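You operate a simulated robot arm through the tools that you are given. There is no shell and no other tool. Be economical: measure what you need, move in short steps, check, and stop when the job is done.

You are at the controls of a simulated two-armed robot. One attempt, no reset.

TASK
Pick up the yellow cheese shaker with one hand, pass it to the other hand and put it on the fourth section from the right of the work board. Fetch the long churro and set it on the top of the corner steel table. Take the dough pan and leave it on the green tray on the top of the corner steel table. Take the steel cup and leave it on the bottom shelf of the dry goods rack. Do these in any order. Set down upright: yellow cheese shaker.

The check looks at the end state, three seconds after you hand in, the way a careful person would. Anything else that was tipped, shoved, dropped, spilled or broken makes it a failure.

THE ROBOT
Two 7-joint arms with two-finger parallel grippers on one trunk, on a base that drives. Base frame: it is fixed to the floor where the robot stands at the start and does not move with it; the origin is under the middle of the robot, x ahead of it, y to its left, z up. Lengths are in m, angles in degrees, forces in N, time in s.
The left shoulder is at the start at [0.05, 0.168, 1.207], the right one opposite. With the tool pointing down near the work surface each hand reaches from about 0.2 to 0.66 m from the robot's upright axis, wherever it stands, measured 20 degrees to its own side. Places, roughly: bottom shelf of the dry goods rack [-4.2, 5.1, 0.4]; dough pan (18x13x9 cm) [-9.1, 3.9, 0.9]; fourth section of the work board [-3.2, 2, 0.9]; green tray (30x22x2 cm) [-10.1, 2.3, 0.9]; long churro (16x3x3 cm) [-9.3, 3.8, 0.9]; steel cup (10x9x8 cm) [-6.8, 3.7, 0.9]; top of the corner steel table [-10.1, 2.7, 0.9]; yellow cheese shaker (7x7x10 cm) [0.6, -0.1, 0.9]. Payload 1.57 kg a hand.
The TCP of each hand is the grasp point between the finger pads, 0.03 m short of the fingertips. In the tool frame z runs along the fingers and y along their closing line. The gripper opens to 0.08 m. The fingers are 0.017 m wide and 0.012 m thick; the gripper's body (0.04 by 0.082 m) begins 0.08 m behind the TCP.
Orientation is told as [roll, pitch, yaw] about the base's x, y, z axes, in that order, counted from this pose: with the fingers straight down and closing along the base's y, the tool's x points along the base's -x, its y along +y and its z along -z.

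THE INTERFACE
- The arms move only by the tool servo_tool. It takes "left_plan", "right_plan" or both (then of equal length, played together; a hand with none holds still); each is text: rows parted by semicolons, each of 7 numbers parted by spaces: the shift along the tool's x, y, z in units of 25 mm (1.0 is 25 mm), then the turn, a rotation vector about the tool's x, y, z in units of 5 degrees (1.0 is 5 degrees), then the finger opening in m, from 0 to 0.08. In form: dx dy dz ax ay az fingers; .... A call has 1 to 20 rows; each row shifts and turns the commanded pose from where the row before left it, along the tool's axes as they then stand. A call with a number of a shift or a turn outside -1 to 1 is refused whole. Each row takes 0.2 s and may step no farther than 0.05 m and 8.6 degrees from the row before; otherwise, or with a gripper value out of range, the whole call is refused. Where a pose cannot be reached the arm comes as near as it can. A force on the tool above 40 N (or 10 N above the force at the start of the call, whichever is more), or a blocked arm, ends the call early, and 0.2 s more pass. Each finger travels about 0.045 m/s and halts on what it meets, pressing with about 40 N; the grip force reading is that of the motor and also rises with nothing between the fingers. The clock runs only during rows and for 0.2 s after the last one: add rows that do not move to give the fingers time. It gives the time, the measured TCP pose, the force on the tool (base axes), the opening and the grip force at its end, in the units of the frame above (readings bear some noise), with the torque about the TCP (base axes, N m) and any sound that the robot's microphone picked up, and new pictures: "pictures" is both (left out), scene, wrist or none (wrist: the cameras of the hands that moved).
- Cameras (640 x 400 px; columns grow to the right, rows downward): "scene" is now at [0.1256, -0.0206, 1.4178]; the picture's right is [-0.24, -0.97, 0.00], its down [-0.56, 0.14, -0.82] and it looks along [0.80, -0.19, -0.57] (base axes); focal length 276 px, centre (320, 200). "left" rides on the left gripper at [0.072, 0.007, -0.122] in its tool frame; the picture's right is [-0.09, 1.00, 0.00], its down [-0.84, -0.08, -0.54] and it looks along [-0.54, -0.05, 0.84] (tool axes); focal length 238 px, centre (320, 200). "right" rides on the right gripper at [0.072, -0.007, -0.122] in its tool frame; the picture's right is [0.09, 1.00, 0.00], its down [-0.84, 0.08, -0.54] and it looks along [-0.54, 0.05, 0.84] (tool axes); focal length 238 px, centre (320, 200).
- move_column(by): slides the trunk up (or, below 0, down) by that many m; the arms and the scene camera ride with it, the base frame stays. It gives what a move gives, with no picture.
- roll_base(legs): drives the robot by 1 to 6 legs, each [ahead, left, turn to the left] in m, m and degrees, along the robot's own axes; the way and the turn of a leg run together, so that a leg with both is an arc; at most 1.5 m and 180 degrees a leg. The arms and the cameras ride along, it lands a little off, and it stops where it bumps. It gives what a move gives, and a new picture of the scene camera.
- head_to(pan, tilt): turns the head with the scene camera to pan (to the left, within 80 degrees either way) and tilt (down, from -29 to 69), counted from straight ahead of the robot. It gives what a move gives, and a new picture of the scene camera.
- pixel_to_xyz(camera, pixels): there is no depth. For up to 12 entries [column, row, z] of the newest picture of that camera ("zoom" is the newest enlarged one), the place [x, y] in the base frame at which the ray of that pixel passes the height z, good to about 0.002 m. The clock stands still meanwhile.
- close_up(camera, box): a new picture of the part [left, top, right, bottom] of that camera's present view, enlarged. The clock stands still meanwhile.
- job_done(): hands the job in; it is judged then, once.

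Go step by step. Measure first, check grasps and placings, and put right what went wrong. The budget is 110 turns and 260 pictures, counting those below and the enlarged ones. Unless the task says otherwise, let go and move clear before handing in, and close with one line.

The tools are called as a command line: name --argument value ..., lists and objects as JSON in quotes. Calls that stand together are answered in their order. servo_tool: Moves the arms, as the interface text tells. Its arguments: {"type":"object","properties":{"left_plan":{"type":"string"},"right_plan":{"type":"string"},"pictures":{"type":"string","enum":["both","scene","wrist","none"]}},"required":[]} The other tools are called the same way: move_column (by) slides the trunk up or down; roll_base (legs) drives the base; head_to (pan, tilt) turns the head that bears the scene camera; pixel_to_xyz (camera, pixels) gives the place at which the rays of pixels pass given heights; close_up (camera, box) takes an enlarged picture of a part of a camera's view; job_done () hands the job in.

At the start:

```text
time: 0.0
left_eef_pos: [0.4662, 0.0821, 1.1634]
left_orientation: [0.0, 0.0, 0.1]
left_force: [0.0, -0.9, -0.3]
left_wrist_torque: [0.0, 0.02, 0.02]
left_grip_width: 0.0801
left_grip_force: 0.0
right_eef_pos: [0.4101, -0.2356, 1.1109]
right_orientation: [0.0, 0.0, 0.0]
right_force: [-0.6, -0.3, -0.2]
right_wrist_torque: [-0.02, -0.02, -0.02]
right_grip_width: 0.0799
right_grip_force: 0.0
trunk travel left (down, up): [-0.375, 0.068]
robot x, y, heading: [0.0063, -0.0002, -0.1]
head pan, tilt: [-13.8, 35.0]
```

scene: 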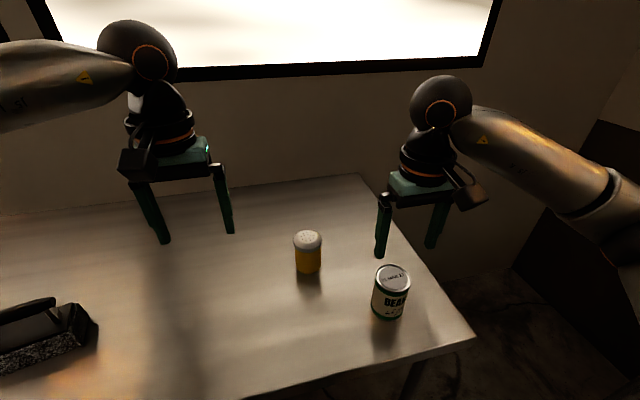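
right: 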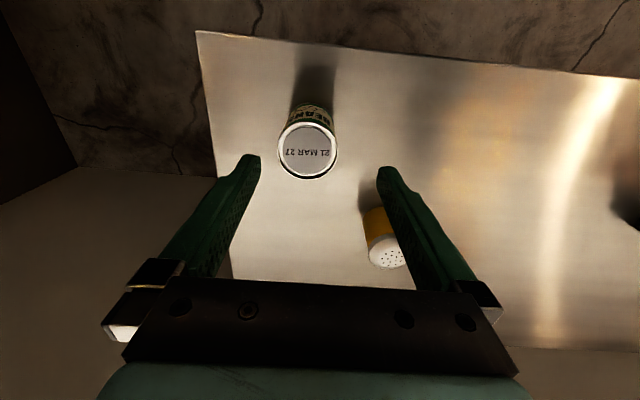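
left: 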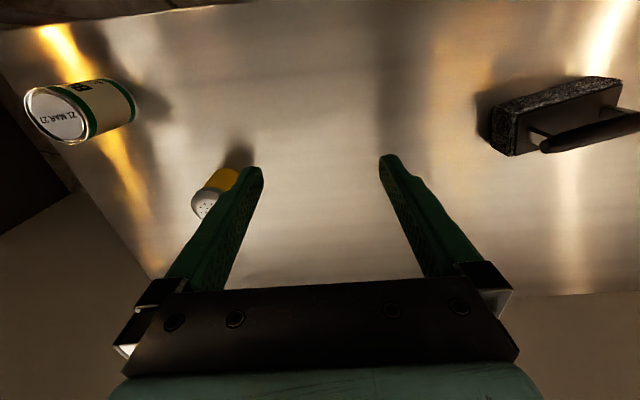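

The shaker shows in the scene picture around (307,240) for its top and (308,271) for its base, with the can to its right at (390,290). I'll measure both.

pixel_to_xyz --camera "scene" --pixels '[[307, 238, 0.98], [294, 240, 0.97], [322, 240, 0.97], [308, 273, 0.88], [308, 231, 0.98], [391, 276, 0.98], [388, 318, 0.88]]'

close_up --camera "scene" --box '[260, 210, 420, 330]'

```text
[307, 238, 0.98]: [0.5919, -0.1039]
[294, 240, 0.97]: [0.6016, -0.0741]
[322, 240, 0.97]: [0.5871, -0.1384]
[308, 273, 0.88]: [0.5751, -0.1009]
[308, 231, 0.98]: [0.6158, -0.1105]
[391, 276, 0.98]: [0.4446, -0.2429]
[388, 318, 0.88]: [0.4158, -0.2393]
```

```text
3.33 times, centred on (340, 270) of scene
```

zoom: 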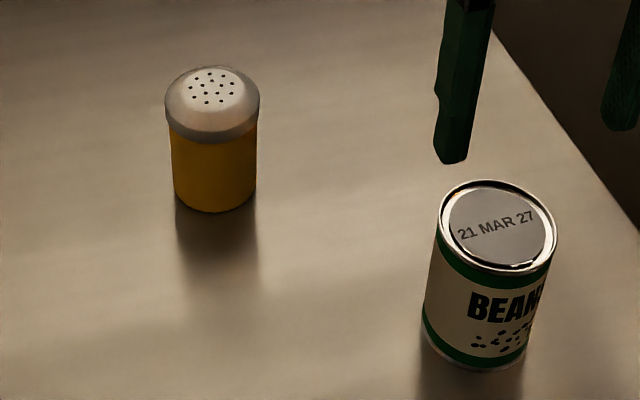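

The shaker axis is near (0.603, -0.107), and the can is at about (0.44, -0.24). I'll measure the table's front edge to see whether the base can go nearer.

pixel_to_xyz --camera "scene" --pixels '[[474, 338, 0.88], [350, 371, 0.88], [250, 398, 0.88], [360, 175, 0.88], [95, 325, 0.9]]'

head_to --pan 70 --tilt 25

```text
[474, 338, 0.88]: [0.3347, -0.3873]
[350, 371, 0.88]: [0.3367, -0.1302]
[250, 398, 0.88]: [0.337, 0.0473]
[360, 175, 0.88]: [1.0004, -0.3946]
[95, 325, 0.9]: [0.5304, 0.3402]
```

```text
time: 1.6
left_eef_pos: [0.4676, 0.0815, 1.1643]
left_orientation: [0.0, 0.0, 0.1]
left_force: [0.3, -0.6, 0.9]
left_wrist_torque: [0.0, 0.02, 0.01]
left_grip_width: 0.0802
left_grip_force: 0.1
right_eef_pos: [0.4118, -0.2357, 1.111]
right_orientation: [0.0, 0.0, -0.1]
right_force: [-0.4, -0.4, 0.8]
right_wrist_torque: [-0.01, 0.01, 0.02]
right_grip_width: 0.0801
right_grip_force: 0.0
trunk travel left (down, up): [-0.375, 0.068]
robot x, y, heading: [-0.0041, -0.0002, -0.0]
head pan, tilt: [70.0, 25.0]
```

scene: 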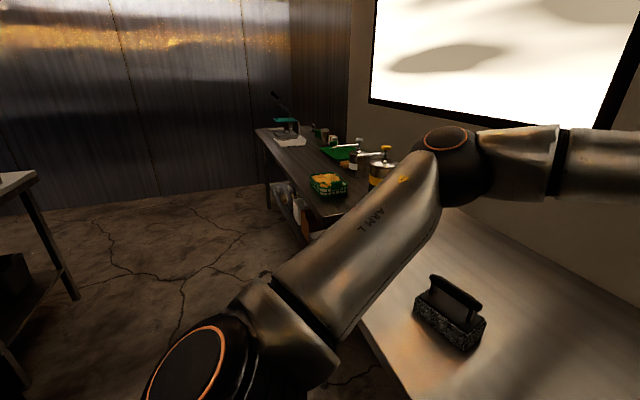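

The table edge is at x≈0.335 and the work table with crates lies to the left at (330,170). The plan is for the left hand to pick the shaker low with a tilted grasp, camera up, so the right hand can take it from the top. First I turn the left hand's yaw.

servo_tool --left_plan "0 0 0 0 0 -1 0.08; 0 0 0 0 0 -1 0.08; 0 0 0 0 0 -1 0.08; 0 0 0 0 0 -1 0.08; 0 0 0 0 0 -1 0.08; 0 0 0 0 0 -1 0.08; 0 0 0 0 0 -1 0.08; 0 0 0 0 0 -1 0.08; 0 0 0 0 0 -1 0.08; 0 0 0 0 0 -1 0.08; 0 0 0 0 0 -1 0.08; 0 0 0 0 0 -1 0.08; 0 0 0 0 0 -1 0.08; 0 0 0 0 0 -1 0.08; 0 0 0 0 0 -1 0.08; 0 0 0 0 0 -1 0.08; 0 0 0 0 0 -1 0.08; 0 0 0 0 0 -1 0.08; 0 0 0 0 0 -1 0.08; 0 0 0 0 0 -1 0.08" --pictures "none"

head_to --pan -8 --tilt 35

```text
time: 5.8
left_eef_pos: [0.4654, 0.0809, 1.1654]
left_orientation: [-0.2, 0.0, 100.2]
left_force: [-0.4, -0.4, 0.4]
left_wrist_torque: [-0.02, 0.0, 0.02]
left_grip_width: 0.0803
left_grip_force: 0.1
right_eef_pos: [0.4111, -0.235, 1.1105]
right_orientation: [0.0, 0.0, 0.1]
right_force: [-0.8, -0.6, 0.1]
right_wrist_torque: [0.03, 0.01, 0.03]
right_grip_width: 0.08
right_grip_force: 0.0
trunk travel left (down, up): [-0.375, 0.068]
robot x, y, heading: [0.002, -0.0007, 0.0]
head pan, tilt: [70.0, 25.0]
```

```text
time: 7.3
left_eef_pos: [0.4685, 0.0814, 1.1638]
left_orientation: [0.1, 0.0, 100.1]
left_force: [-0.2, -0.7, 0.2]
left_wrist_torque: [0.01, 0.01, 0.03]
left_grip_width: 0.0799
left_grip_force: 0.0
right_eef_pos: [0.4123, -0.235, 1.1112]
right_orientation: [0.0, 0.1, 0.0]
right_force: [0.2, 0.4, -0.6]
right_wrist_torque: [-0.01, -0.03, -0.01]
right_grip_width: 0.0803
right_grip_force: 0.0
trunk travel left (down, up): [-0.375, 0.068]
robot x, y, heading: [0.0023, -0.0024, -0.0]
head pan, tilt: [-8.0, 35.0]
```

scene: 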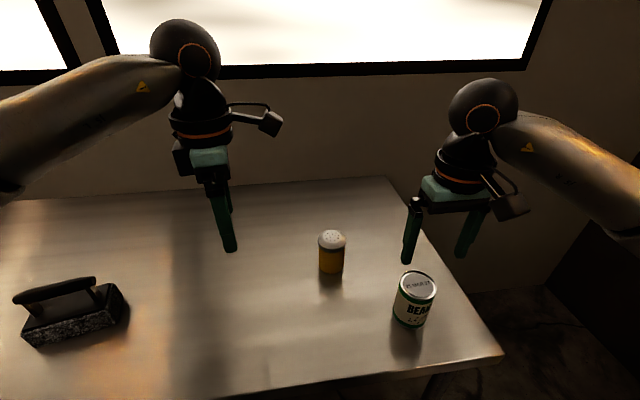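

Yaw works. I'll continue to yaw 120 and tilt 60 degrees in place.

servo_tool --left_plan "0 0 0 0 0 -1 0.08; 0 0 0 0 0 -1 0.08; 0 0 0 0 0 -1 0.08; 0 0 0 0 0 -1 0.08; 0 0 0 0 1 0 0.08; 0 0 0 0 1 0 0.08; 0 0 0 0 1 0 0.08; 0 0 0 0 1 0 0.08; 0 0 0 0 1 0 0.08; 0 0 0 0 1 0 0.08; 0 0 0 0 1 0 0.08; 0 0 0 0 1 0 0.08; 0 0 0 0 1 0 0.08; 0 0 0 0 1 0 0.08; 0 0 0 0 1 0 0.08; 0 0 0 0 1 0 0.08"

```text
time: 10.7
left_eef_pos: [0.4673, 0.0813, 1.1646]
left_orientation: [-0.1, 60.1, 120.0]
left_force: [-0.1, 0.6, 0.4]
left_wrist_torque: [-0.02, 0.04, -0.02]
left_grip_width: 0.0803
left_grip_force: 0.2
right_eef_pos: [0.4116, -0.2349, 1.1112]
right_orientation: [0.0, -0.1, 0.1]
right_force: [0.0, -1.2, 0.0]
right_wrist_torque: [0.01, 0.0, 0.0]
right_grip_width: 0.0799
right_grip_force: 0.1
trunk travel left (down, up): [-0.375, 0.068]
robot x, y, heading: [-0.0017, -0.0005, -0.1]
head pan, tilt: [-8.0, 35.0]
```

scene: 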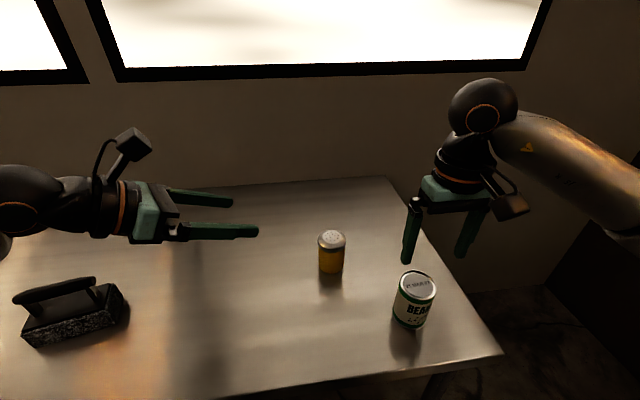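
left: 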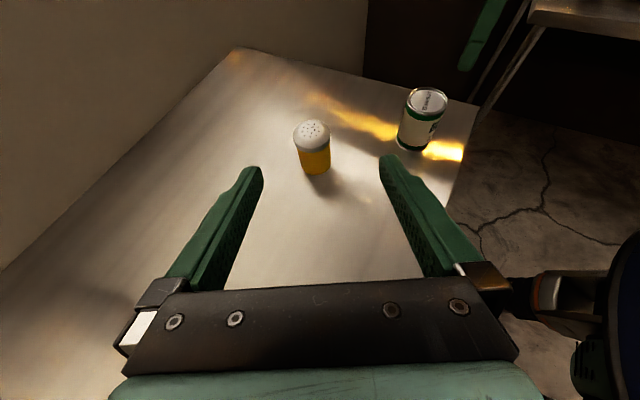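

The tilted pose is reached and the shaker stands ahead at (312,148) in the left picture. I'm moving to a pre-grasp point 0.12 m short of it.

servo_tool --left_plan "-0.46 -0.12 1 0 0 0 0.08; -0.46 -0.12 1 0 0 0 0.08; -0.46 -0.12 1 0 0 0 0.08; -0.46 -0.12 1 0 0 0 0.08; -0.46 -0.12 1 0 0 0 0.08; -0.46 -0.12 1 0 0 0 0.08; -0.46 -0.12 1 0 0 0 0.08; -0.46 -0.12 1 0 0 0 0.08"

```text
time: 12.5
left_eef_pos: [0.5536, -0.0166, 0.9841]
left_orientation: [-0.1, 59.9, 120.1]
left_force: [0.1, -0.2, -1.1]
left_wrist_torque: [-0.01, 0.02, 0.01]
left_grip_width: 0.08
left_grip_force: 0.1
right_eef_pos: [0.4113, -0.2361, 1.1113]
right_orientation: [0.0, 0.0, 0.0]
right_force: [-0.3, 0.7, 0.1]
right_wrist_torque: [-0.01, 0.01, -0.02]
right_grip_width: 0.08
right_grip_force: 0.1
trunk travel left (down, up): [-0.375, 0.068]
robot x, y, heading: [-0.0011, 0.0026, -0.1]
head pan, tilt: [-8.0, 35.0]
```

scene: 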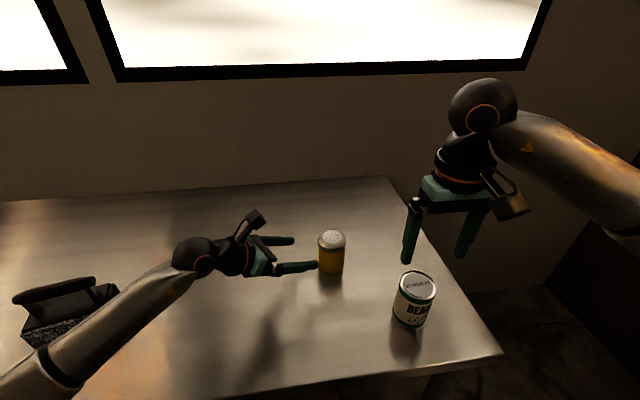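
left: 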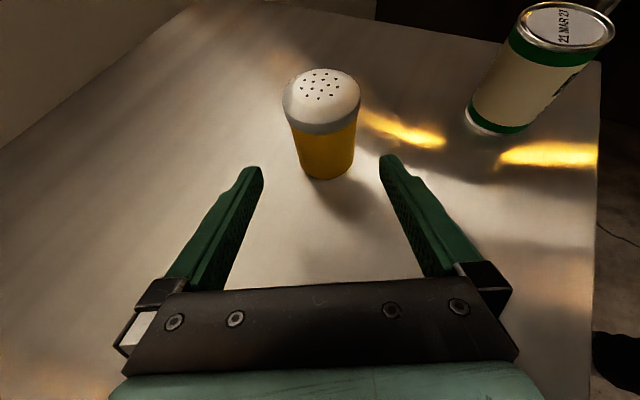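

The shaker is centred between the fingers at (325,125). I'll refine its place with both cameras.

pixel_to_xyz --camera "left" --pixels '[[326, 180, 0.88], [321, 88, 0.98], [297, 150, 0.92], [355, 150, 0.92], [320, 70, 0.97], [286, 105, 0.965], [360, 105, 0.965]]'

pixel_to_xyz --camera "scene" --pixels '[[332, 274, 0.88], [332, 238, 0.98], [319, 242, 0.97], [346, 242, 0.97]]'

```text
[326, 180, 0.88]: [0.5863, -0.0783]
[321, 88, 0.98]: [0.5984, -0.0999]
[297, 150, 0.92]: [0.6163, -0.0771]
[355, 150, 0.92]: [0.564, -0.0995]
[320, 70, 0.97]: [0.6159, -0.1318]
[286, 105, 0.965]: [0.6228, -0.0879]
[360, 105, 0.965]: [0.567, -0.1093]
```

```text
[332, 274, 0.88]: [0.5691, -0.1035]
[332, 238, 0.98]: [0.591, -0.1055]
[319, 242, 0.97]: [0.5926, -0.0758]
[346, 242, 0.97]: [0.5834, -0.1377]
```

The shaker axis is (0.601, -0.105). I'm sliding in with the TCP on the axis at z≈0.915.

servo_tool --left_plan "-0.07 0.03 0.97 0 0 0 0.08; -0.07 0.03 0.97 0 0 0 0.08; -0.07 0.02 0.97 0 0 0 0.08; -0.07 0.02 0.97 0 0 0 0.08; -0.07 0.02 0.97 0 0 0 0.08"

```text
time: 13.7
left_eef_pos: [0.5996, -0.1056, 0.9164]
left_orientation: [-0.1, 60.0, 120.0]
left_force: [-1.0, -0.3, -0.6]
left_wrist_torque: [0.01, -0.01, -0.01]
left_grip_width: 0.0801
left_grip_force: 0.0
right_eef_pos: [0.4113, -0.2361, 1.1119]
right_orientation: [0.0, 0.0, 0.0]
right_force: [-0.1, -0.5, -0.6]
right_wrist_torque: [0.0, -0.01, -0.02]
right_grip_width: 0.0798
right_grip_force: 0.0
trunk travel left (down, up): [-0.375, 0.068]
robot x, y, heading: [-0.0019, 0.0011, -0.0]
head pan, tilt: [-8.0, 35.0]
```

scene: 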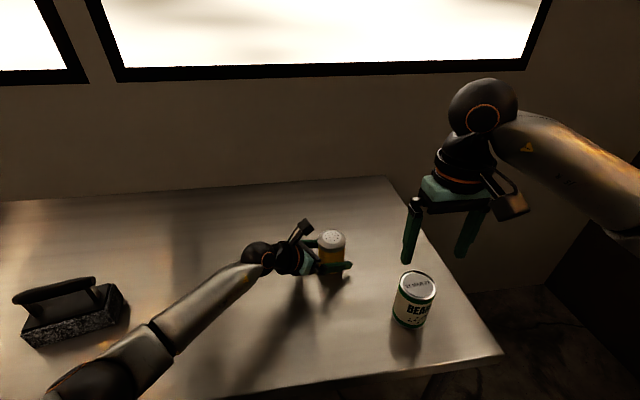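
left: 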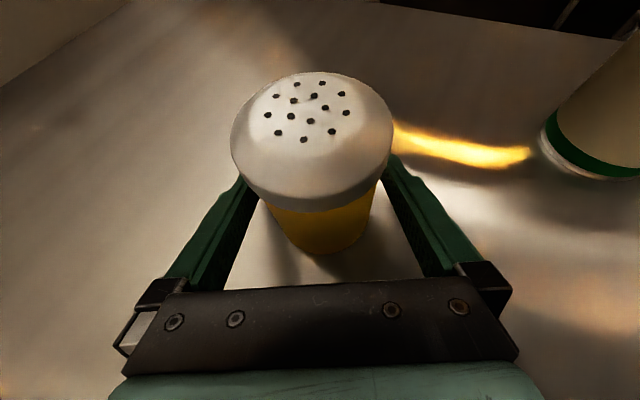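

Both fingers flank the shaker. I'm closing, then lifting a little.

servo_tool --left_plan "0 0 0 0 0 0 0.05; 0 0 0 0 0 0 0.05; 0 0 0 0 0 0 0.05; 0 0 0 0 0 0 0.05" --pictures "none"

```text
time: 14.7
left_eef_pos: [0.5994, -0.1053, 0.9164]
left_orientation: [0.0, 60.0, 120.1]
left_force: [1.3, 0.1, 0.2]
left_wrist_torque: [-0.05, 0.0, 0.02]
left_grip_width: 0.0646
left_grip_force: 40.1
right_eef_pos: [0.4106, -0.2356, 1.1107]
right_orientation: [0.0, 0.0, 0.0]
right_force: [0.1, 0.0, 0.3]
right_wrist_torque: [-0.01, 0.02, -0.02]
right_grip_width: 0.08
right_grip_force: 0.0
trunk travel left (down, up): [-0.375, 0.068]
robot x, y, heading: [0.0016, 0.0007, 0.1]
head pan, tilt: [-8.0, 35.0]
```

Gripped at 0.065 m with 40 N. I'm lifting and bringing it toward the middle.

servo_tool --left_plan "0.5 0 -0.29 0 0 0 0.05; 0.866 0 -0.5 0 0 0 0.05; 0.866 0 -0.5 0 0 0 0.05; 0.866 0 -0.5 0 0 0 0.05; -0.19 0.865 -0.93 0 0 0 0.05; -0.19 0.865 -0.93 0 0 0 0.05; -0.19 0.865 -0.93 0 0 0 0.05; -0.19 0.865 -0.93 0 0 0 0.05; 0 0 0 0 0 0 0.05"

```text
time: 16.7
left_eef_pos: [0.4795, -0.0707, 1.0343]
left_orientation: [0.1, 60.0, 120.1]
left_force: [0.1, -0.9, -2.2]
left_wrist_torque: [0.0, 0.03, -0.03]
left_grip_width: 0.0644
left_grip_force: 40.0
right_eef_pos: [0.4111, -0.2356, 1.1116]
right_orientation: [0.0, 0.0, 0.0]
right_force: [0.5, -0.1, -0.5]
right_wrist_torque: [-0.01, 0.01, 0.0]
right_grip_width: 0.0799
right_grip_force: 0.1
trunk travel left (down, up): [-0.375, 0.068]
robot x, y, heading: [0.0004, 0.0022, 0.1]
head pan, tilt: [-8.0, 35.0]
```

scene: 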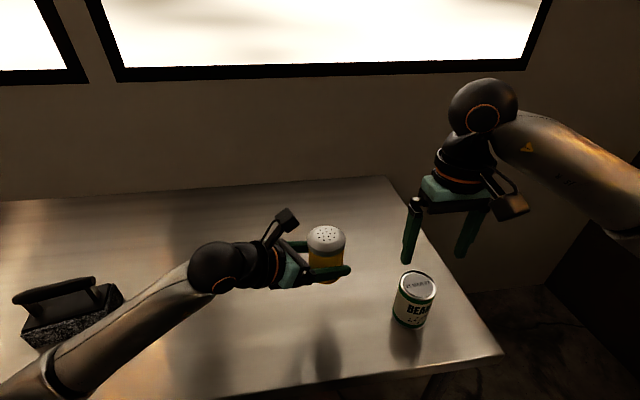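
left: 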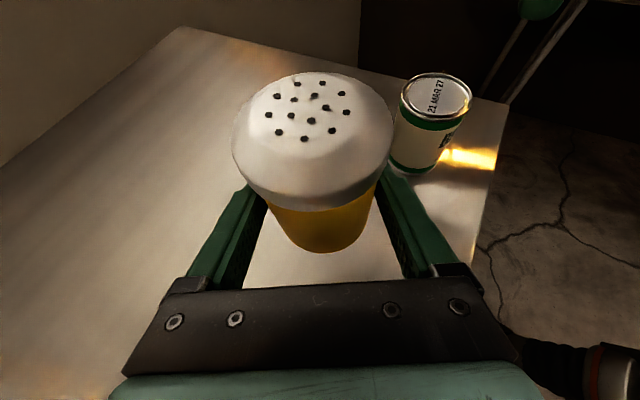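

The shaker is held upright with its top at about z 1.099. The right hand should take it from above with the closing line parallel to the left's and its camera facing away, so I turn the left to yaw 90 and the right to yaw 90 together.

servo_tool --left_plan "-0.866 0 0.5 0 0 0 0.05; 0 0 0 -0.866 0 0.5 0.05; 0 0 0 -0.866 0 0.5 0.05; 0 0 0 -0.866 0 0.5 0.05; 0 0 0 -0.866 0 0.5 0.05; 0 0 0 -0.866 0 0.5 0.05; 0 0 0 -0.866 0 0.5 0.05; 0 0 0 0 0 0 0.05; 0 0 0 0 0 0 0.05; 0 0 0 0 0 0 0.05; 0 0 0 0 0 0 0.05; 0 0 0 0 0 0 0.05; 0 0 0 0 0 0 0.05; 0 0 0 0 0 0 0.05; 0 0 0 0 0 0 0.05; 0 0 0 0 0 0 0.05; 0 0 0 0 0 0 0.05; 0 0 0 0 0 0 0.05" --right_plan "0 0 -1 0 0 -1 0.08; 0 0 -1 0 0 -1 0.08; 0 0 0 0 0 -1 0.08; 0 0 0 0 0 -1 0.08; 0 0 0 0 0 -1 0.08; 0 0 0 0 0 -1 0.08; 0 0 0 0 0 -1 0.08; 0 0 0 0 0 -1 0.08; 0 0 0 0 0 -1 0.08; 0 0 0 0 0 -1 0.08; 0 0 0 0 0 -1 0.08; 0 0 0 0 0 -1 0.08; 0 0 0 0 0 -1 0.08; 0 0 0 0 0 -1 0.08; 0 0 0 0 0 -1 0.08; 0 0 0 0 0 -1 0.08; 0 0 0 0 0 -1 0.08; 0 0 0 0 0 -1 0.08"

```text
time: 20.5
left_eef_pos: [0.4813, -0.0705, 1.009]
left_orientation: [-0.1, 60.1, 90.1]
left_force: [0.2, -0.2, -0.6]
left_wrist_torque: [-0.01, -0.01, -0.04]
left_grip_width: 0.0646
left_grip_force: 40.2
right_eef_pos: [0.2868, -0.1316, 1.1443]
right_orientation: [0.0, 0.0, 90.0]
right_force: [-0.2, -0.9, 0.7]
right_wrist_torque: [0.02, 0.02, 0.01]
right_grip_width: 0.0799
right_grip_force: 0.1
right hand out of reach, approached as far as the arm can: row 11, 12, 13, 14, 15, 16, 17, 18
trunk travel left (down, up): [-0.375, 0.068]
robot x, y, heading: [-0.0004, -0.0002, -0.2]
head pan, tilt: [-8.0, 35.0]
```

scene: 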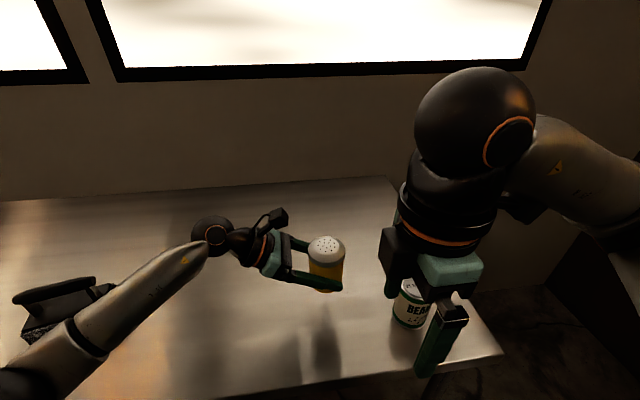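
right: 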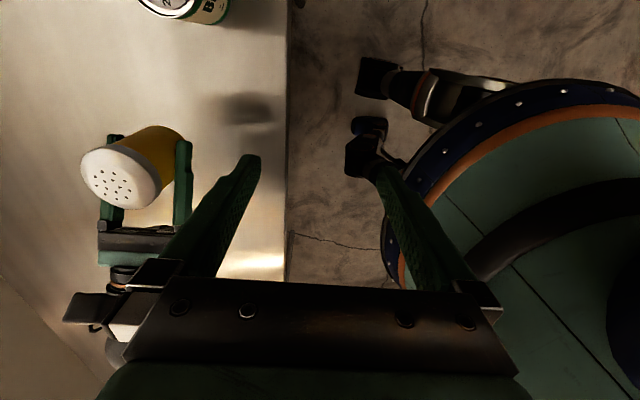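
left: 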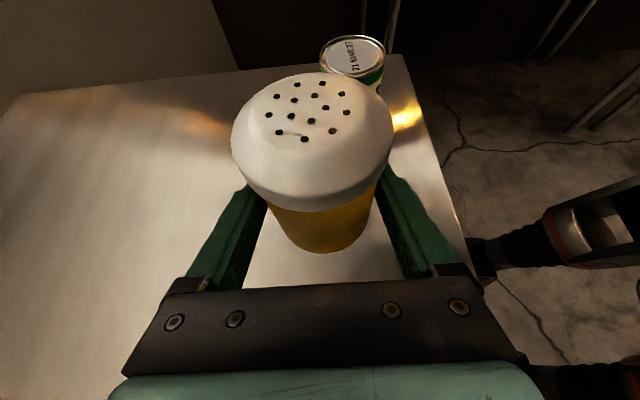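

The right arm cannot hold yaw 90 out there. With the left heading now along -y, the right at yaw 0 closes across it with clear fingers, so I turn the right back.

servo_tool --right_plan "0 0 0 0 0 1 0.08; 0 0 0 0 0 1 0.08; 0 0 0 0 0 1 0.08; 0 0 0 0 0 1 0.08; 0 0 0 0 0 1 0.08; 0 0 0 0 0 1 0.08; 0 0 0 0 0 1 0.08; 0 0 0 0 0 1 0.08; 0 0 0 0 0 1 0.08; 0 0 0 0 0 1 0.08; 0 0 0 0 0 1 0.08; 0 0 0 0 0 1 0.08; 0 0 0 0 0 1 0.08; 0 0 0 0 0 1 0.08; 0 0 0 0 0 1 0.08; 0 0 0 0 0 1 0.08; 0 0 0 0 0 1 0.08; 0 0 0 0 0 1 0.08" --pictures "none"

```text
time: 24.3
left_eef_pos: [0.4805, -0.07, 1.0105]
left_orientation: [-0.2, 60.0, 90.0]
left_force: [0.0, 0.4, -1.0]
left_wrist_torque: [0.0, 0.0, -0.01]
left_grip_width: 0.0642
left_grip_force: 40.1
right_eef_pos: [0.2858, -0.1309, 1.1455]
right_orientation: [0.0, 0.0, -0.2]
right_force: [-0.1, 0.0, 0.3]
right_wrist_torque: [0.02, -0.01, -0.02]
right_grip_width: 0.08
right_grip_force: 0.0
trunk travel left (down, up): [-0.375, 0.068]
robot x, y, heading: [-0.002, -0.0016, -0.0]
head pan, tilt: [-8.0, 35.0]
```

Right is at yaw 0 again. I'm moving it forward beside the shaker and staying high.

servo_tool --right_plan "-1 0 -0.2 0 0 0 0.08; -1 0 -0.2 0 0 0 0.08; -1 0 -0.2 0 0 0 0.08; -1 0 -0.2 0 0 0 0.08; -1 0.2 -0.2 0 0 0 0.08; -1 0.3 0 0 0 0 0.08; -1 0.4 0 0 0 0 0.08; -0.8 0.4 0 0 0 0 0.08"

close_up --camera "scene" --box '[200, 120, 460, 320]'

```text
time: 26.1
left_eef_pos: [0.4792, -0.0703, 1.0105]
left_orientation: [0.0, 60.0, 90.1]
left_force: [0.6, 0.3, -2.7]
left_wrist_torque: [0.0, -0.02, 0.0]
left_grip_width: 0.0642
left_grip_force: 40.1
right_eef_pos: [0.4822, -0.0989, 1.1705]
right_orientation: [0.0, 0.0, 0.0]
right_force: [0.1, -0.1, -0.1]
right_wrist_torque: [-0.01, -0.02, 0.0]
right_grip_width: 0.08
right_grip_force: 0.0
trunk travel left (down, up): [-0.375, 0.068]
robot x, y, heading: [0.0012, -0.0024, -0.1]
head pan, tilt: [-8.0, 35.0]
```

scene: 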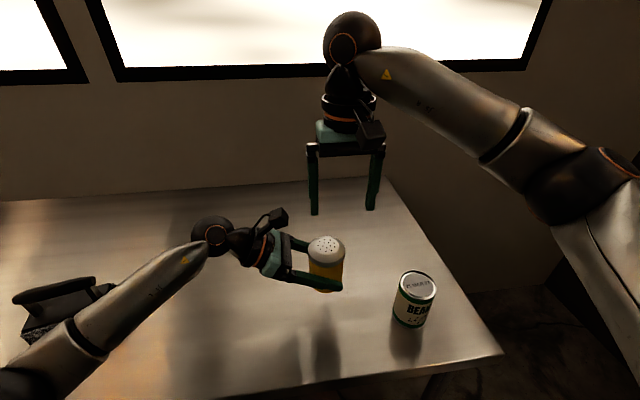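
right: 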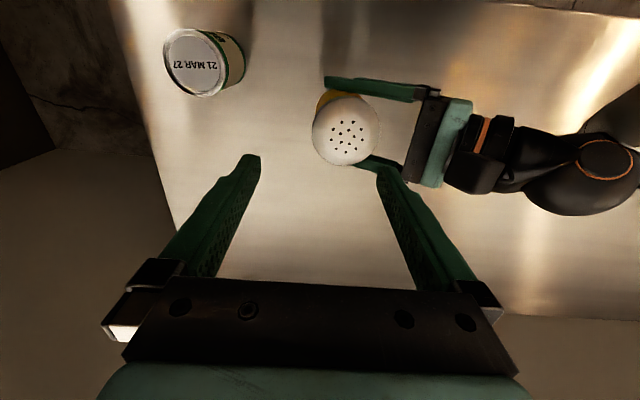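

```text
2.00 times, centred on (330, 220) of scene
```

zoom: 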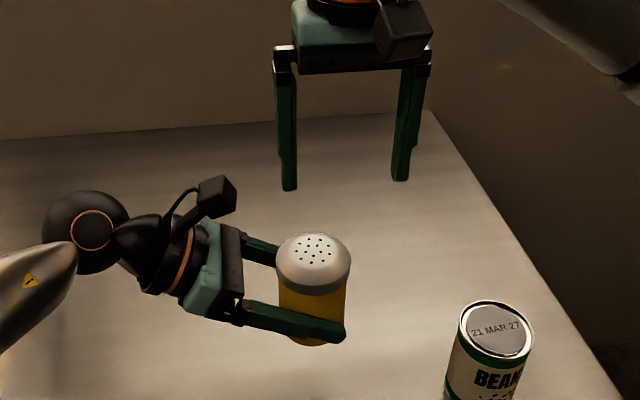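

The shaker's lid centre is at (347,128) in the right picture; I'll check where that lies and where the left camera housing sits.

pixel_to_xyz --camera "right" --pixels '[[347, 128, 1.075], [312, 130, 1.06], [381, 128, 1.06], [347, 165, 1.06], [434, 90, 1.14], [512, 118, 1.14]]'

pixel_to_xyz --camera "scene" --pixels '[[326, 243, 1.075], [326, 237, 1.075], [288, 212, 1.15], [286, 226, 1.13]]'

```text
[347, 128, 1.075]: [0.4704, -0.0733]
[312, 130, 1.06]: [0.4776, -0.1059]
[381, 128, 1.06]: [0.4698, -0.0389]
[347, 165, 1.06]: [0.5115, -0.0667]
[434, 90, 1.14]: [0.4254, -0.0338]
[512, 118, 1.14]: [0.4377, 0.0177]
```

```text
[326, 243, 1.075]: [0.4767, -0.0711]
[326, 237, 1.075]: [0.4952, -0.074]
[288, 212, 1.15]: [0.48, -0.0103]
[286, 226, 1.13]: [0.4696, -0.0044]
```

The left camera housing ends near y≈-0.010, while the right hand's body will reach y≈-0.030, so it is clear. I centre and descend to 1.3 cm below the top.

servo_tool --right_plan "0.06 0.55 0 0 0 0 0.08; 0.05 0.55 0 0 0 0 0.08; 0 0 1 0 0 0 0.08; 0 0 1 0 0 0 0.08; 0 0 1 0 0 0 0.08; 0 0 1 0 0 0 0.08; 0 0 0.35 0 0 0 0.08"

close_up --camera "scene" --box '[200, 120, 460, 320]'

```text
time: 27.7
left_eef_pos: [0.4799, -0.0704, 1.0085]
left_orientation: [0.0, 60.0, 90.0]
left_force: [0.1, -1.0, -1.1]
left_wrist_torque: [0.01, -0.01, -0.01]
left_grip_width: 0.0644
left_grip_force: 40.2
right_eef_pos: [0.4776, -0.0717, 1.0605]
right_orientation: [0.0, 0.0, -0.1]
right_force: [-0.1, 0.0, -0.4]
right_wrist_torque: [0.0, -0.01, 0.0]
right_grip_width: 0.0798
right_grip_force: 0.1
trunk travel left (down, up): [-0.375, 0.068]
robot x, y, heading: [0.0003, -0.0018, 0.2]
head pan, tilt: [-8.0, 35.0]
```

scene: 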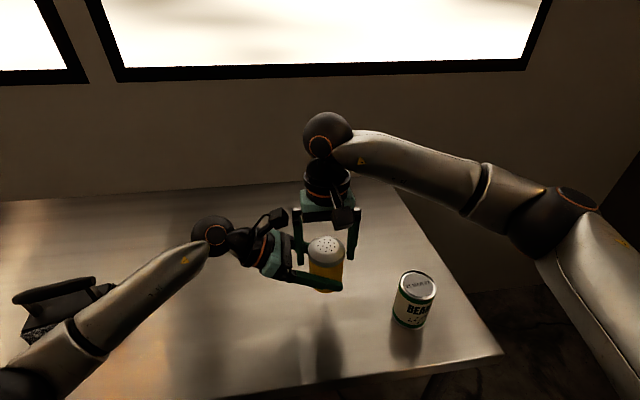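
right: 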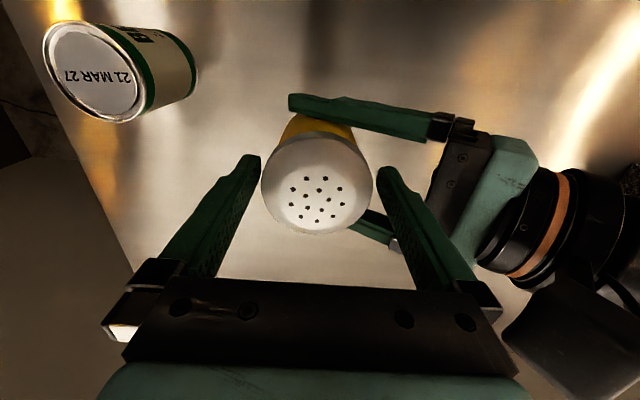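

```text
2.00 times, centred on (330, 220) of scene
```

zoom: 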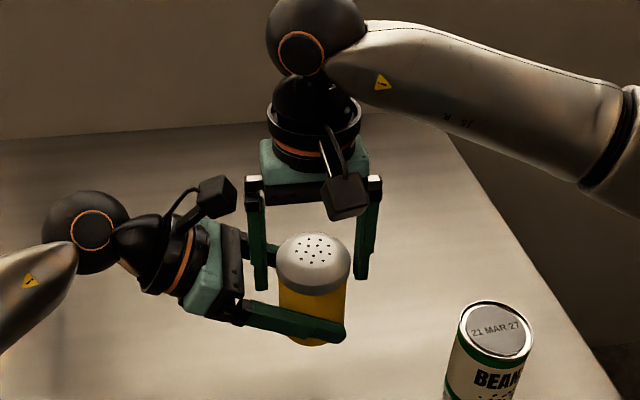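

The lid sits centred between the right fingers (tips at 250 and 385, lid centre 317), and the left camera is clear of the right hand. I'm closing the right.

servo_tool --right_plan "0 0 0 0 0 0 0.05; 0 0 0 0 0 0 0.05; 0 0 0 0 0 0 0.05; 0 0 0 0 0 0 0.05" --pictures "none"

```text
time: 28.7
left_eef_pos: [0.481, -0.0697, 1.0106]
left_orientation: [0.0, 60.0, 90.1]
left_force: [-3.5, 11.4, 0.2]
left_wrist_torque: [-0.77, -0.12, -0.1]
left_grip_width: 0.0644
left_grip_force: 39.3
right_eef_pos: [0.4787, -0.0739, 1.0608]
right_orientation: [0.0, 0.1, 0.0]
right_force: [3.2, -11.2, -0.8]
right_wrist_torque: [0.18, -0.08, 0.04]
right_grip_width: 0.0645
right_grip_force: 40.1
trunk travel left (down, up): [-0.375, 0.068]
robot x, y, heading: [0.0004, -0.0016, -0.0]
head pan, tilt: [-8.0, 35.0]
```

Both hold it, with about 11 N of side load. I'm shifting the right 2.5 mm to -y to relieve it, then opening the left.

servo_tool --right_plan "0.0 -0.1 0 0 0 0 0.05; 0 0 0 0 0 0 0.05; 0 0 0 0 0 0 0.05; 0 0 0 0 0 0 0.05; 0 0 0 0 0 0 0.05" --left_plan "0 0 0 0 0 0 0.05; 0 0 0 0 0 0 0.05; 0 0 0 0 0 0 0.08; 0 0 0 0 0 0 0.08; 0 0 0 0 0 0 0.08" --pictures "wrist"

```text
time: 29.9
left_eef_pos: [0.4789, -0.0706, 1.0091]
left_orientation: [-0.1, 60.0, 90.0]
left_force: [-0.2, -0.1, -0.3]
left_wrist_torque: [0.01, -0.01, -0.03]
left_grip_width: 0.0801
left_grip_force: 0.0
right_eef_pos: [0.4786, -0.0748, 1.0608]
right_orientation: [-0.1, -0.1, -0.1]
right_force: [-0.8, -0.2, 0.1]
right_wrist_torque: [0.01, -0.02, -0.03]
right_grip_width: 0.0645
right_grip_force: 39.7
trunk travel left (down, up): [-0.375, 0.068]
robot x, y, heading: [0.0044, -0.0016, -0.2]
head pan, tilt: [-8.0, 35.0]
```

right: 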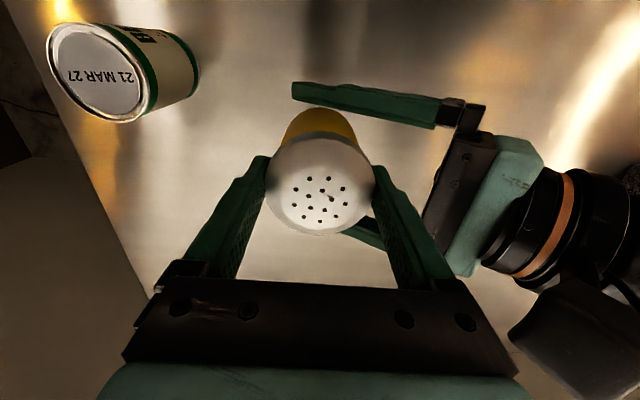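
left: 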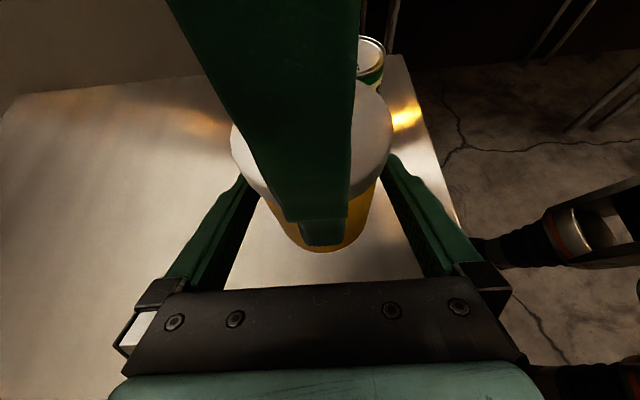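

The right hand alone holds the shaker. I'm withdrawing the left and turning it back upright.

servo_tool --left_plan "0 0 -1 0 0 0 0.08; 0 0 -1 0 0 0 0.08; 0 0 -1 0 0 0 0.08; 0 0 -1 0 0 0 0.08; 0 0 -1 0 0 0 0.08; 0 0 -1 0 0 0 0.08; 0 0 -1 0 0 0 0.08; 0 0 0 0 -1 0 0.08; 0 0 0 0 -1 0 0.08; 0 0 0 0 -1 0 0.08; 0 0 0 0 -1 0 0.08; 0 0 0 0 -1 0 0.08; 0 0 0 0 -1 0 0.08; 0 0 0 0 -1 0 0.08; 0 0 0 0 -1 0 0.08; 0 0 0 0 -1 0 0.08; 0 0 0 0 -1 0 0.08; 0 0 0 0 -1 0 0.08; 0 0 0 0 -1 0 0.08" --pictures "none"

servo_tool --left_plan "0 0 0 0 0 1 0.08; 0 0 0 0 0 1 0.08; 0 0 0 0 0 1 0.08; 0 0 0 0 0 1 0.08; 0 0 0 0 0 1 0.08; 0 0 0 0 0 1 0.08; 0 0 0 0 0 1 0.08; 0 0 0 0 0 1 0.08; 0 0 0 0 0 1 0.08; 0 0 0 0 0 1 0.08; 0 0 0 0 0 1 0.08; 0 0 0 0 0 1 0.08; 0 0 0 0 0 1 0.08; 0 0 0 0 0 1 0.08; 0 0 0 0 0 1 0.08; 0 0 0 0 0 1 0.08; 0 0 0 0 0 1 0.08; 0 0 0 0 0 1 0.08" --pictures "scene"

```text
time: 33.9
left_eef_pos: [0.4794, 0.0807, 1.0979]
left_orientation: [-0.2, -0.1, 90.2]
left_force: [0.5, 0.0, -0.9]
left_wrist_torque: [-0.03, -0.01, 0.03]
left_grip_width: 0.0796
left_grip_force: 0.1
right_eef_pos: [0.4772, -0.0755, 1.0626]
right_orientation: [0.0, 0.1, -0.1]
right_force: [0.1, 0.0, -0.4]
right_wrist_torque: [-0.02, 0.01, -0.01]
right_grip_width: 0.0645
right_grip_force: 40.6
trunk travel left (down, up): [-0.375, 0.068]
robot x, y, heading: [-0.0014, 0.0029, -0.0]
head pan, tilt: [-8.0, 35.0]
```

```text
time: 37.7
left_eef_pos: [0.4786, 0.0805, 1.0978]
left_orientation: [0.1, 0.0, 0.0]
left_force: [0.1, -0.4, 0.0]
left_wrist_torque: [-0.03, 0.01, 0.0]
left_grip_width: 0.08
left_grip_force: 0.0
right_eef_pos: [0.478, -0.0745, 1.0617]
right_orientation: [0.0, 0.0, 0.0]
right_force: [-0.5, 0.2, 0.2]
right_wrist_torque: [-0.02, 0.03, 0.02]
right_grip_width: 0.0646
right_grip_force: 39.7
trunk travel left (down, up): [-0.375, 0.068]
robot x, y, heading: [0.0021, -0.0016, 0.0]
head pan, tilt: [-8.0, 35.0]
```

scene: 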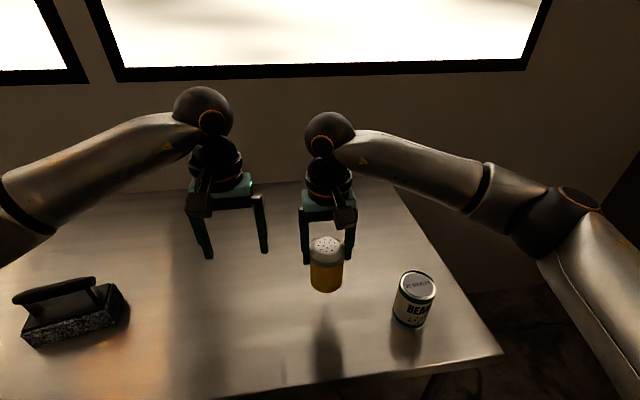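

The shaker hangs upright in the right hand. I'm tucking the hands in and backing away from the table to look around.

servo_tool --left_plan "0 0 -1 0 0 0 0.08; 0 0 -1 0 0 0 0.08; 1 0.6 -0.5 0 0 0 0.08; 1 0.6 0 0 0 0 0.08; 1 0.6 0 0 0 0 0.08; 1 0.6 0 0 0 0 0.08" --right_plan "0 0 -1 0 0 0 0.05; 0 0 -1 0 0 0 0.05; 1 -0.8 -1 0 0 0 0.05; 1 -0.8 -1 0 0 0 0.05; 1 -0.8 0 0 0 0 0.05; 1 -0.8 0 0 0 0 0.05" --pictures "none"

roll_base --legs '[[-0.5, 0, 0]]'

head_to --pan 75 --tilt 15

```text
time: 39.1
left_eef_pos: [0.3784, 0.1408, 1.1613]
left_orientation: [0.0, -0.1, 0.1]
left_force: [-0.2, -0.8, 0.3]
left_wrist_torque: [-0.03, -0.03, -0.02]
left_grip_width: 0.0802
left_grip_force: 0.1
right_eef_pos: [0.3761, -0.1561, 1.161]
right_orientation: [-0.1, 0.0, 0.0]
right_force: [0.2, 0.0, -1.6]
right_wrist_torque: [-0.01, 0.0, 0.02]
right_grip_width: 0.0644
right_grip_force: 40.2
trunk travel left (down, up): [-0.375, 0.068]
robot x, y, heading: [0.002, -0.0023, -0.3]
head pan, tilt: [-8.0, 35.0]
```

```text
time: 42.0
left_eef_pos: [-0.1186, 0.1406, 1.1605]
left_orientation: [-0.1, -0.1, 0.1]
left_force: [0.8, -0.1, -0.1]
left_wrist_torque: [-0.04, 0.01, 0.03]
left_grip_width: 0.0801
left_grip_force: 0.1
right_eef_pos: [-0.1195, -0.1562, 1.1614]
right_orientation: [0.1, 0.0, 0.0]
right_force: [0.9, 0.2, -1.2]
right_wrist_torque: [0.02, -0.02, 0.01]
right_grip_width: 0.0645
right_grip_force: 40.0
trunk travel left (down, up): [-0.375, 0.068]
robot x, y, heading: [-0.4992, 0.0035, -0.0]
head pan, tilt: [-8.0, 35.0]
```

scene: 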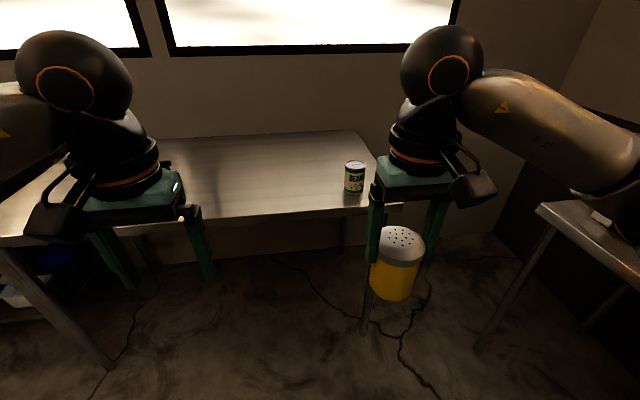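

```text
time: 43.6
left_eef_pos: [-0.1182, 0.1398, 1.161]
left_orientation: [0.0, 0.0, 0.0]
left_force: [0.4, -0.9, -0.4]
left_wrist_torque: [-0.02, 0.01, 0.0]
left_grip_width: 0.0801
left_grip_force: 0.0
right_eef_pos: [-0.1186, -0.1546, 1.1619]
right_orientation: [0.0, 0.0, 0.0]
right_force: [0.8, -0.1, -0.8]
right_wrist_torque: [0.0, -0.02, -0.01]
right_grip_width: 0.0645
right_grip_force: 40.5
trunk travel left (down, up): [-0.375, 0.068]
robot x, y, heading: [-0.5016, 0.0019, 0.1]
head pan, tilt: [75.0, 15.0]
```

scene: 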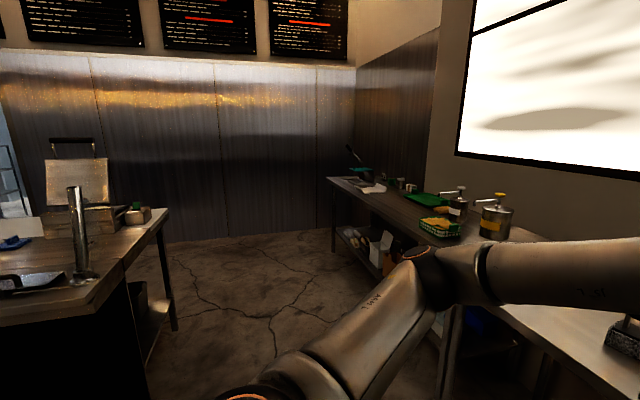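

I see a table with a grill press at left (corner around (165,212)) and a far counter at right. I'll measure these, then turn.

pixel_to_xyz --camera "scene" --pixels '[[167, 210, 0.88], [5, 325, 0.88], [130, 278, 0.88], [330, 180, 0.88], [445, 250, 0.88], [355, 240, 0], [200, 245, 0]]'

roll_base --legs '[[0, 0, 80]]'

head_to --pan 60 --tilt 15

```text
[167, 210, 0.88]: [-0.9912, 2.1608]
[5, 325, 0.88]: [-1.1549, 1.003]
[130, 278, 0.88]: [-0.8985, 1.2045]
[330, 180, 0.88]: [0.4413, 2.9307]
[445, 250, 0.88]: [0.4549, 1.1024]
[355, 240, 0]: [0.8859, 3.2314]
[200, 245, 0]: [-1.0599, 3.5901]
```

```text
time: 47.4
left_eef_pos: [-0.5716, 0.3969, 1.1597]
left_orientation: [-0.1, 0.0, 80.5]
left_force: [-0.5, 1.0, -0.4]
left_wrist_torque: [0.03, 0.01, 0.02]
left_grip_width: 0.0803
left_grip_force: 0.1
right_eef_pos: [-0.2814, 0.3457, 1.1613]
right_orientation: [0.0, -0.1, 80.4]
right_force: [0.4, -0.3, -1.0]
right_wrist_torque: [0.02, -0.01, 0.0]
right_grip_width: 0.0642
right_grip_force: 40.0
trunk travel left (down, up): [-0.375, 0.068]
robot x, y, heading: [-0.4984, 0.0011, 80.2]
head pan, tilt: [75.0, 15.0]
```

scene: 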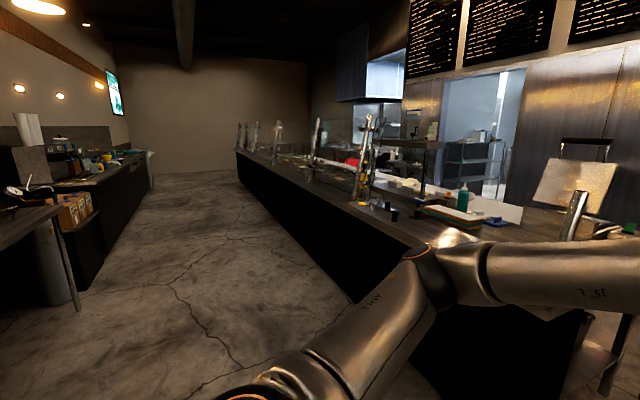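

```text
time: 48.2
left_eef_pos: [-0.5726, 0.3978, 1.1609]
left_orientation: [0.0, 0.0, 80.5]
left_force: [-0.2, 0.7, -0.7]
left_wrist_torque: [0.03, 0.0, 0.03]
left_grip_width: 0.0803
left_grip_force: 0.1
right_eef_pos: [-0.2808, 0.3462, 1.1612]
right_orientation: [-0.1, 0.0, 80.4]
right_force: [0.5, -0.4, -1.9]
right_wrist_torque: [0.03, 0.02, -0.01]
right_grip_width: 0.0639
right_grip_force: 40.2
trunk travel left (down, up): [-0.375, 0.068]
robot x, y, heading: [-0.4969, 0.0022, 80.3]
head pan, tilt: [60.0, 15.0]
```

scene: 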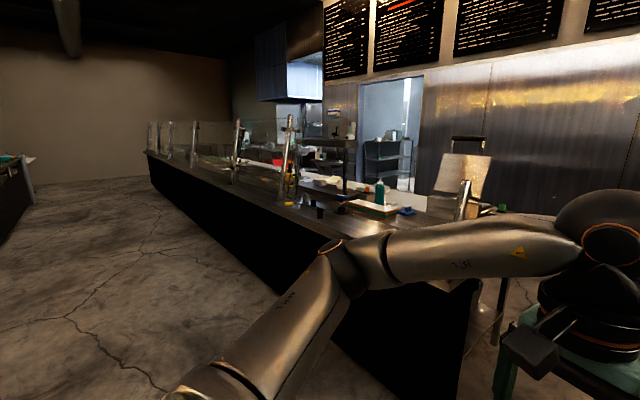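

This is a service counter running along -x with the worker aisle beyond it (y>2.2). I'm driving through the gap between its end (x≈-0.95) and the far counter (x≈0.44).

roll_base --legs '[[0, 0, 10], [0, -0.25, 0], [1.4, 0, 0], [1.3, 0, 0]]'

head_to --pan 78 --tilt 20

```text
time: 63.4
left_eef_pos: [-0.4396, 3.0713, 1.1601]
left_orientation: [0.0, 0.0, 91.1]
left_force: [0.0, 1.3, -0.3]
left_wrist_torque: [-0.02, -0.02, -0.02]
left_grip_width: 0.0798
left_grip_force: 0.1
right_eef_pos: [-0.1445, 3.0745, 1.1614]
right_orientation: [-0.1, 0.1, 91.0]
right_force: [0.3, 0.2, -1.1]
right_wrist_torque: [-0.02, 0.01, -0.02]
right_grip_width: 0.0638
right_grip_force: 40.4
trunk travel left (down, up): [-0.375, 0.068]
robot x, y, heading: [-0.2923, 2.6943, 91.1]
head pan, tilt: [60.0, 15.0]
```

scene: 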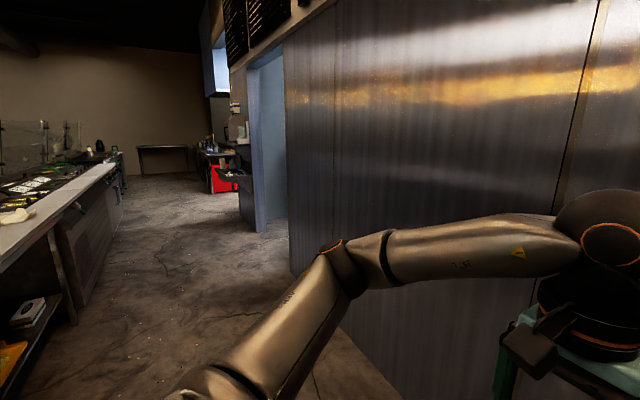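

```text
time: 64.2
left_eef_pos: [-0.4404, 3.072, 1.1599]
left_orientation: [0.0, 0.0, 91.1]
left_force: [0.4, 0.5, 0.9]
left_wrist_torque: [-0.01, 0.0, -0.01]
left_grip_width: 0.0803
left_grip_force: 0.1
right_eef_pos: [-0.1442, 3.0737, 1.1606]
right_orientation: [0.1, 0.0, 91.0]
right_force: [0.3, -0.1, -1.2]
right_wrist_torque: [0.03, 0.01, -0.01]
right_grip_width: 0.0639
right_grip_force: 39.8
trunk travel left (down, up): [-0.375, 0.068]
robot x, y, heading: [-0.2888, 2.695, 91.1]
head pan, tilt: [78.0, 20.0]
```

scene: 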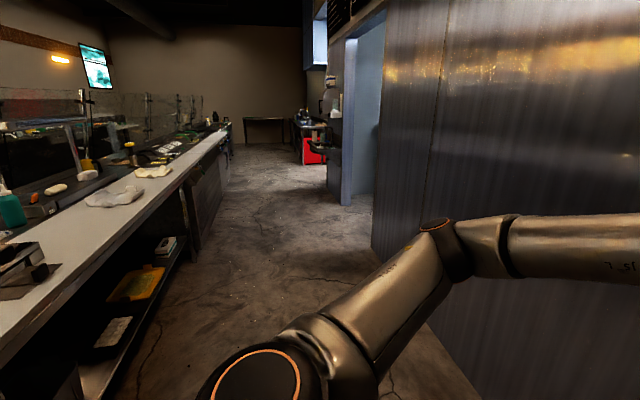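

The aisle runs along -x with the white board on the counter to its left. I'll measure the counter edge and the wall line, then turn along it.

pixel_to_xyz --camera "scene" --pixels '[[110, 262, 0.88], [205, 150, 0.88], [345, 205, 0], [372, 247, 0], [325, 160, 0], [235, 148, 0], [300, 165, 0], [120, 195, 0.9], [155, 172, 0.9], [280, 118, 0.88]]'

roll_base --legs '[[0, 0, 89]]'

head_to --pan 20 --tilt 22

```text
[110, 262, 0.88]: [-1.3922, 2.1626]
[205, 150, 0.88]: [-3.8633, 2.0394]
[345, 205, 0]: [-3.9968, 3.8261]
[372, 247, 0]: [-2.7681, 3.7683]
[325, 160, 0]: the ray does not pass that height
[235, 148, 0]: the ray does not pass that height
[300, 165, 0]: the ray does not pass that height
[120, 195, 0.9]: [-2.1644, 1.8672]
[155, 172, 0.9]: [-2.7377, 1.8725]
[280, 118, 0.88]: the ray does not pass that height
```

```text
time: 68.3
left_eef_pos: [-0.6742, 2.5573, 1.1604]
left_orientation: [0.0, 0.0, 179.5]
left_force: [-0.7, -0.8, -0.7]
left_wrist_torque: [0.01, 0.0, 0.01]
left_grip_width: 0.0804
left_grip_force: 0.1
right_eef_pos: [-0.6701, 2.8537, 1.1621]
right_orientation: [0.0, -0.1, 179.4]
right_force: [-0.5, -0.3, -1.7]
right_wrist_torque: [0.01, -0.03, 0.02]
right_grip_width: 0.0638
right_grip_force: 39.7
trunk travel left (down, up): [-0.375, 0.068]
robot x, y, heading: [-0.2953, 2.6927, 179.5]
head pan, tilt: [78.0, 20.0]
```

scene: 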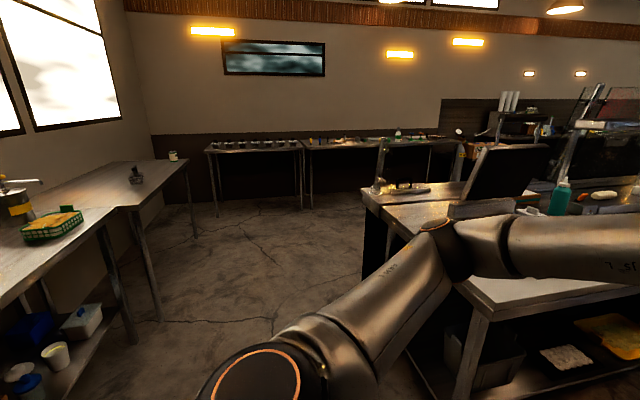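

```text
time: 69.6
left_eef_pos: [-0.6747, 2.5569, 1.1595]
left_orientation: [0.0, 0.0, 179.7]
left_force: [-0.2, 0.3, 0.8]
left_wrist_torque: [0.01, 0.02, -0.02]
left_grip_width: 0.0799
left_grip_force: 0.1
right_eef_pos: [-0.6692, 2.8526, 1.161]
right_orientation: [0.0, 0.0, 179.3]
right_force: [0.3, -0.2, -1.9]
right_wrist_torque: [-0.01, 0.01, -0.02]
right_grip_width: 0.0637
right_grip_force: 39.7
trunk travel left (down, up): [-0.375, 0.068]
robot x, y, heading: [-0.2952, 2.698, 179.4]
head pan, tilt: [20.0, 22.0]
```

scene: 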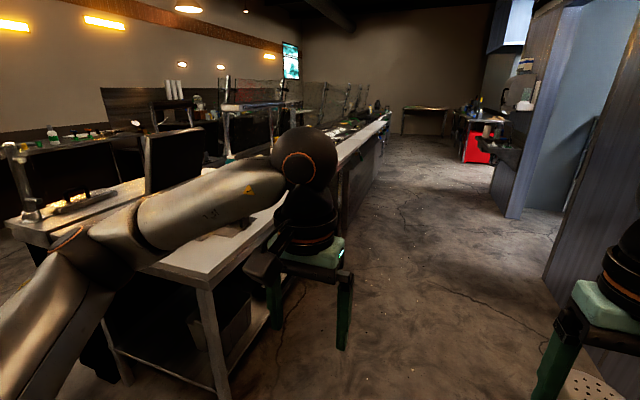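

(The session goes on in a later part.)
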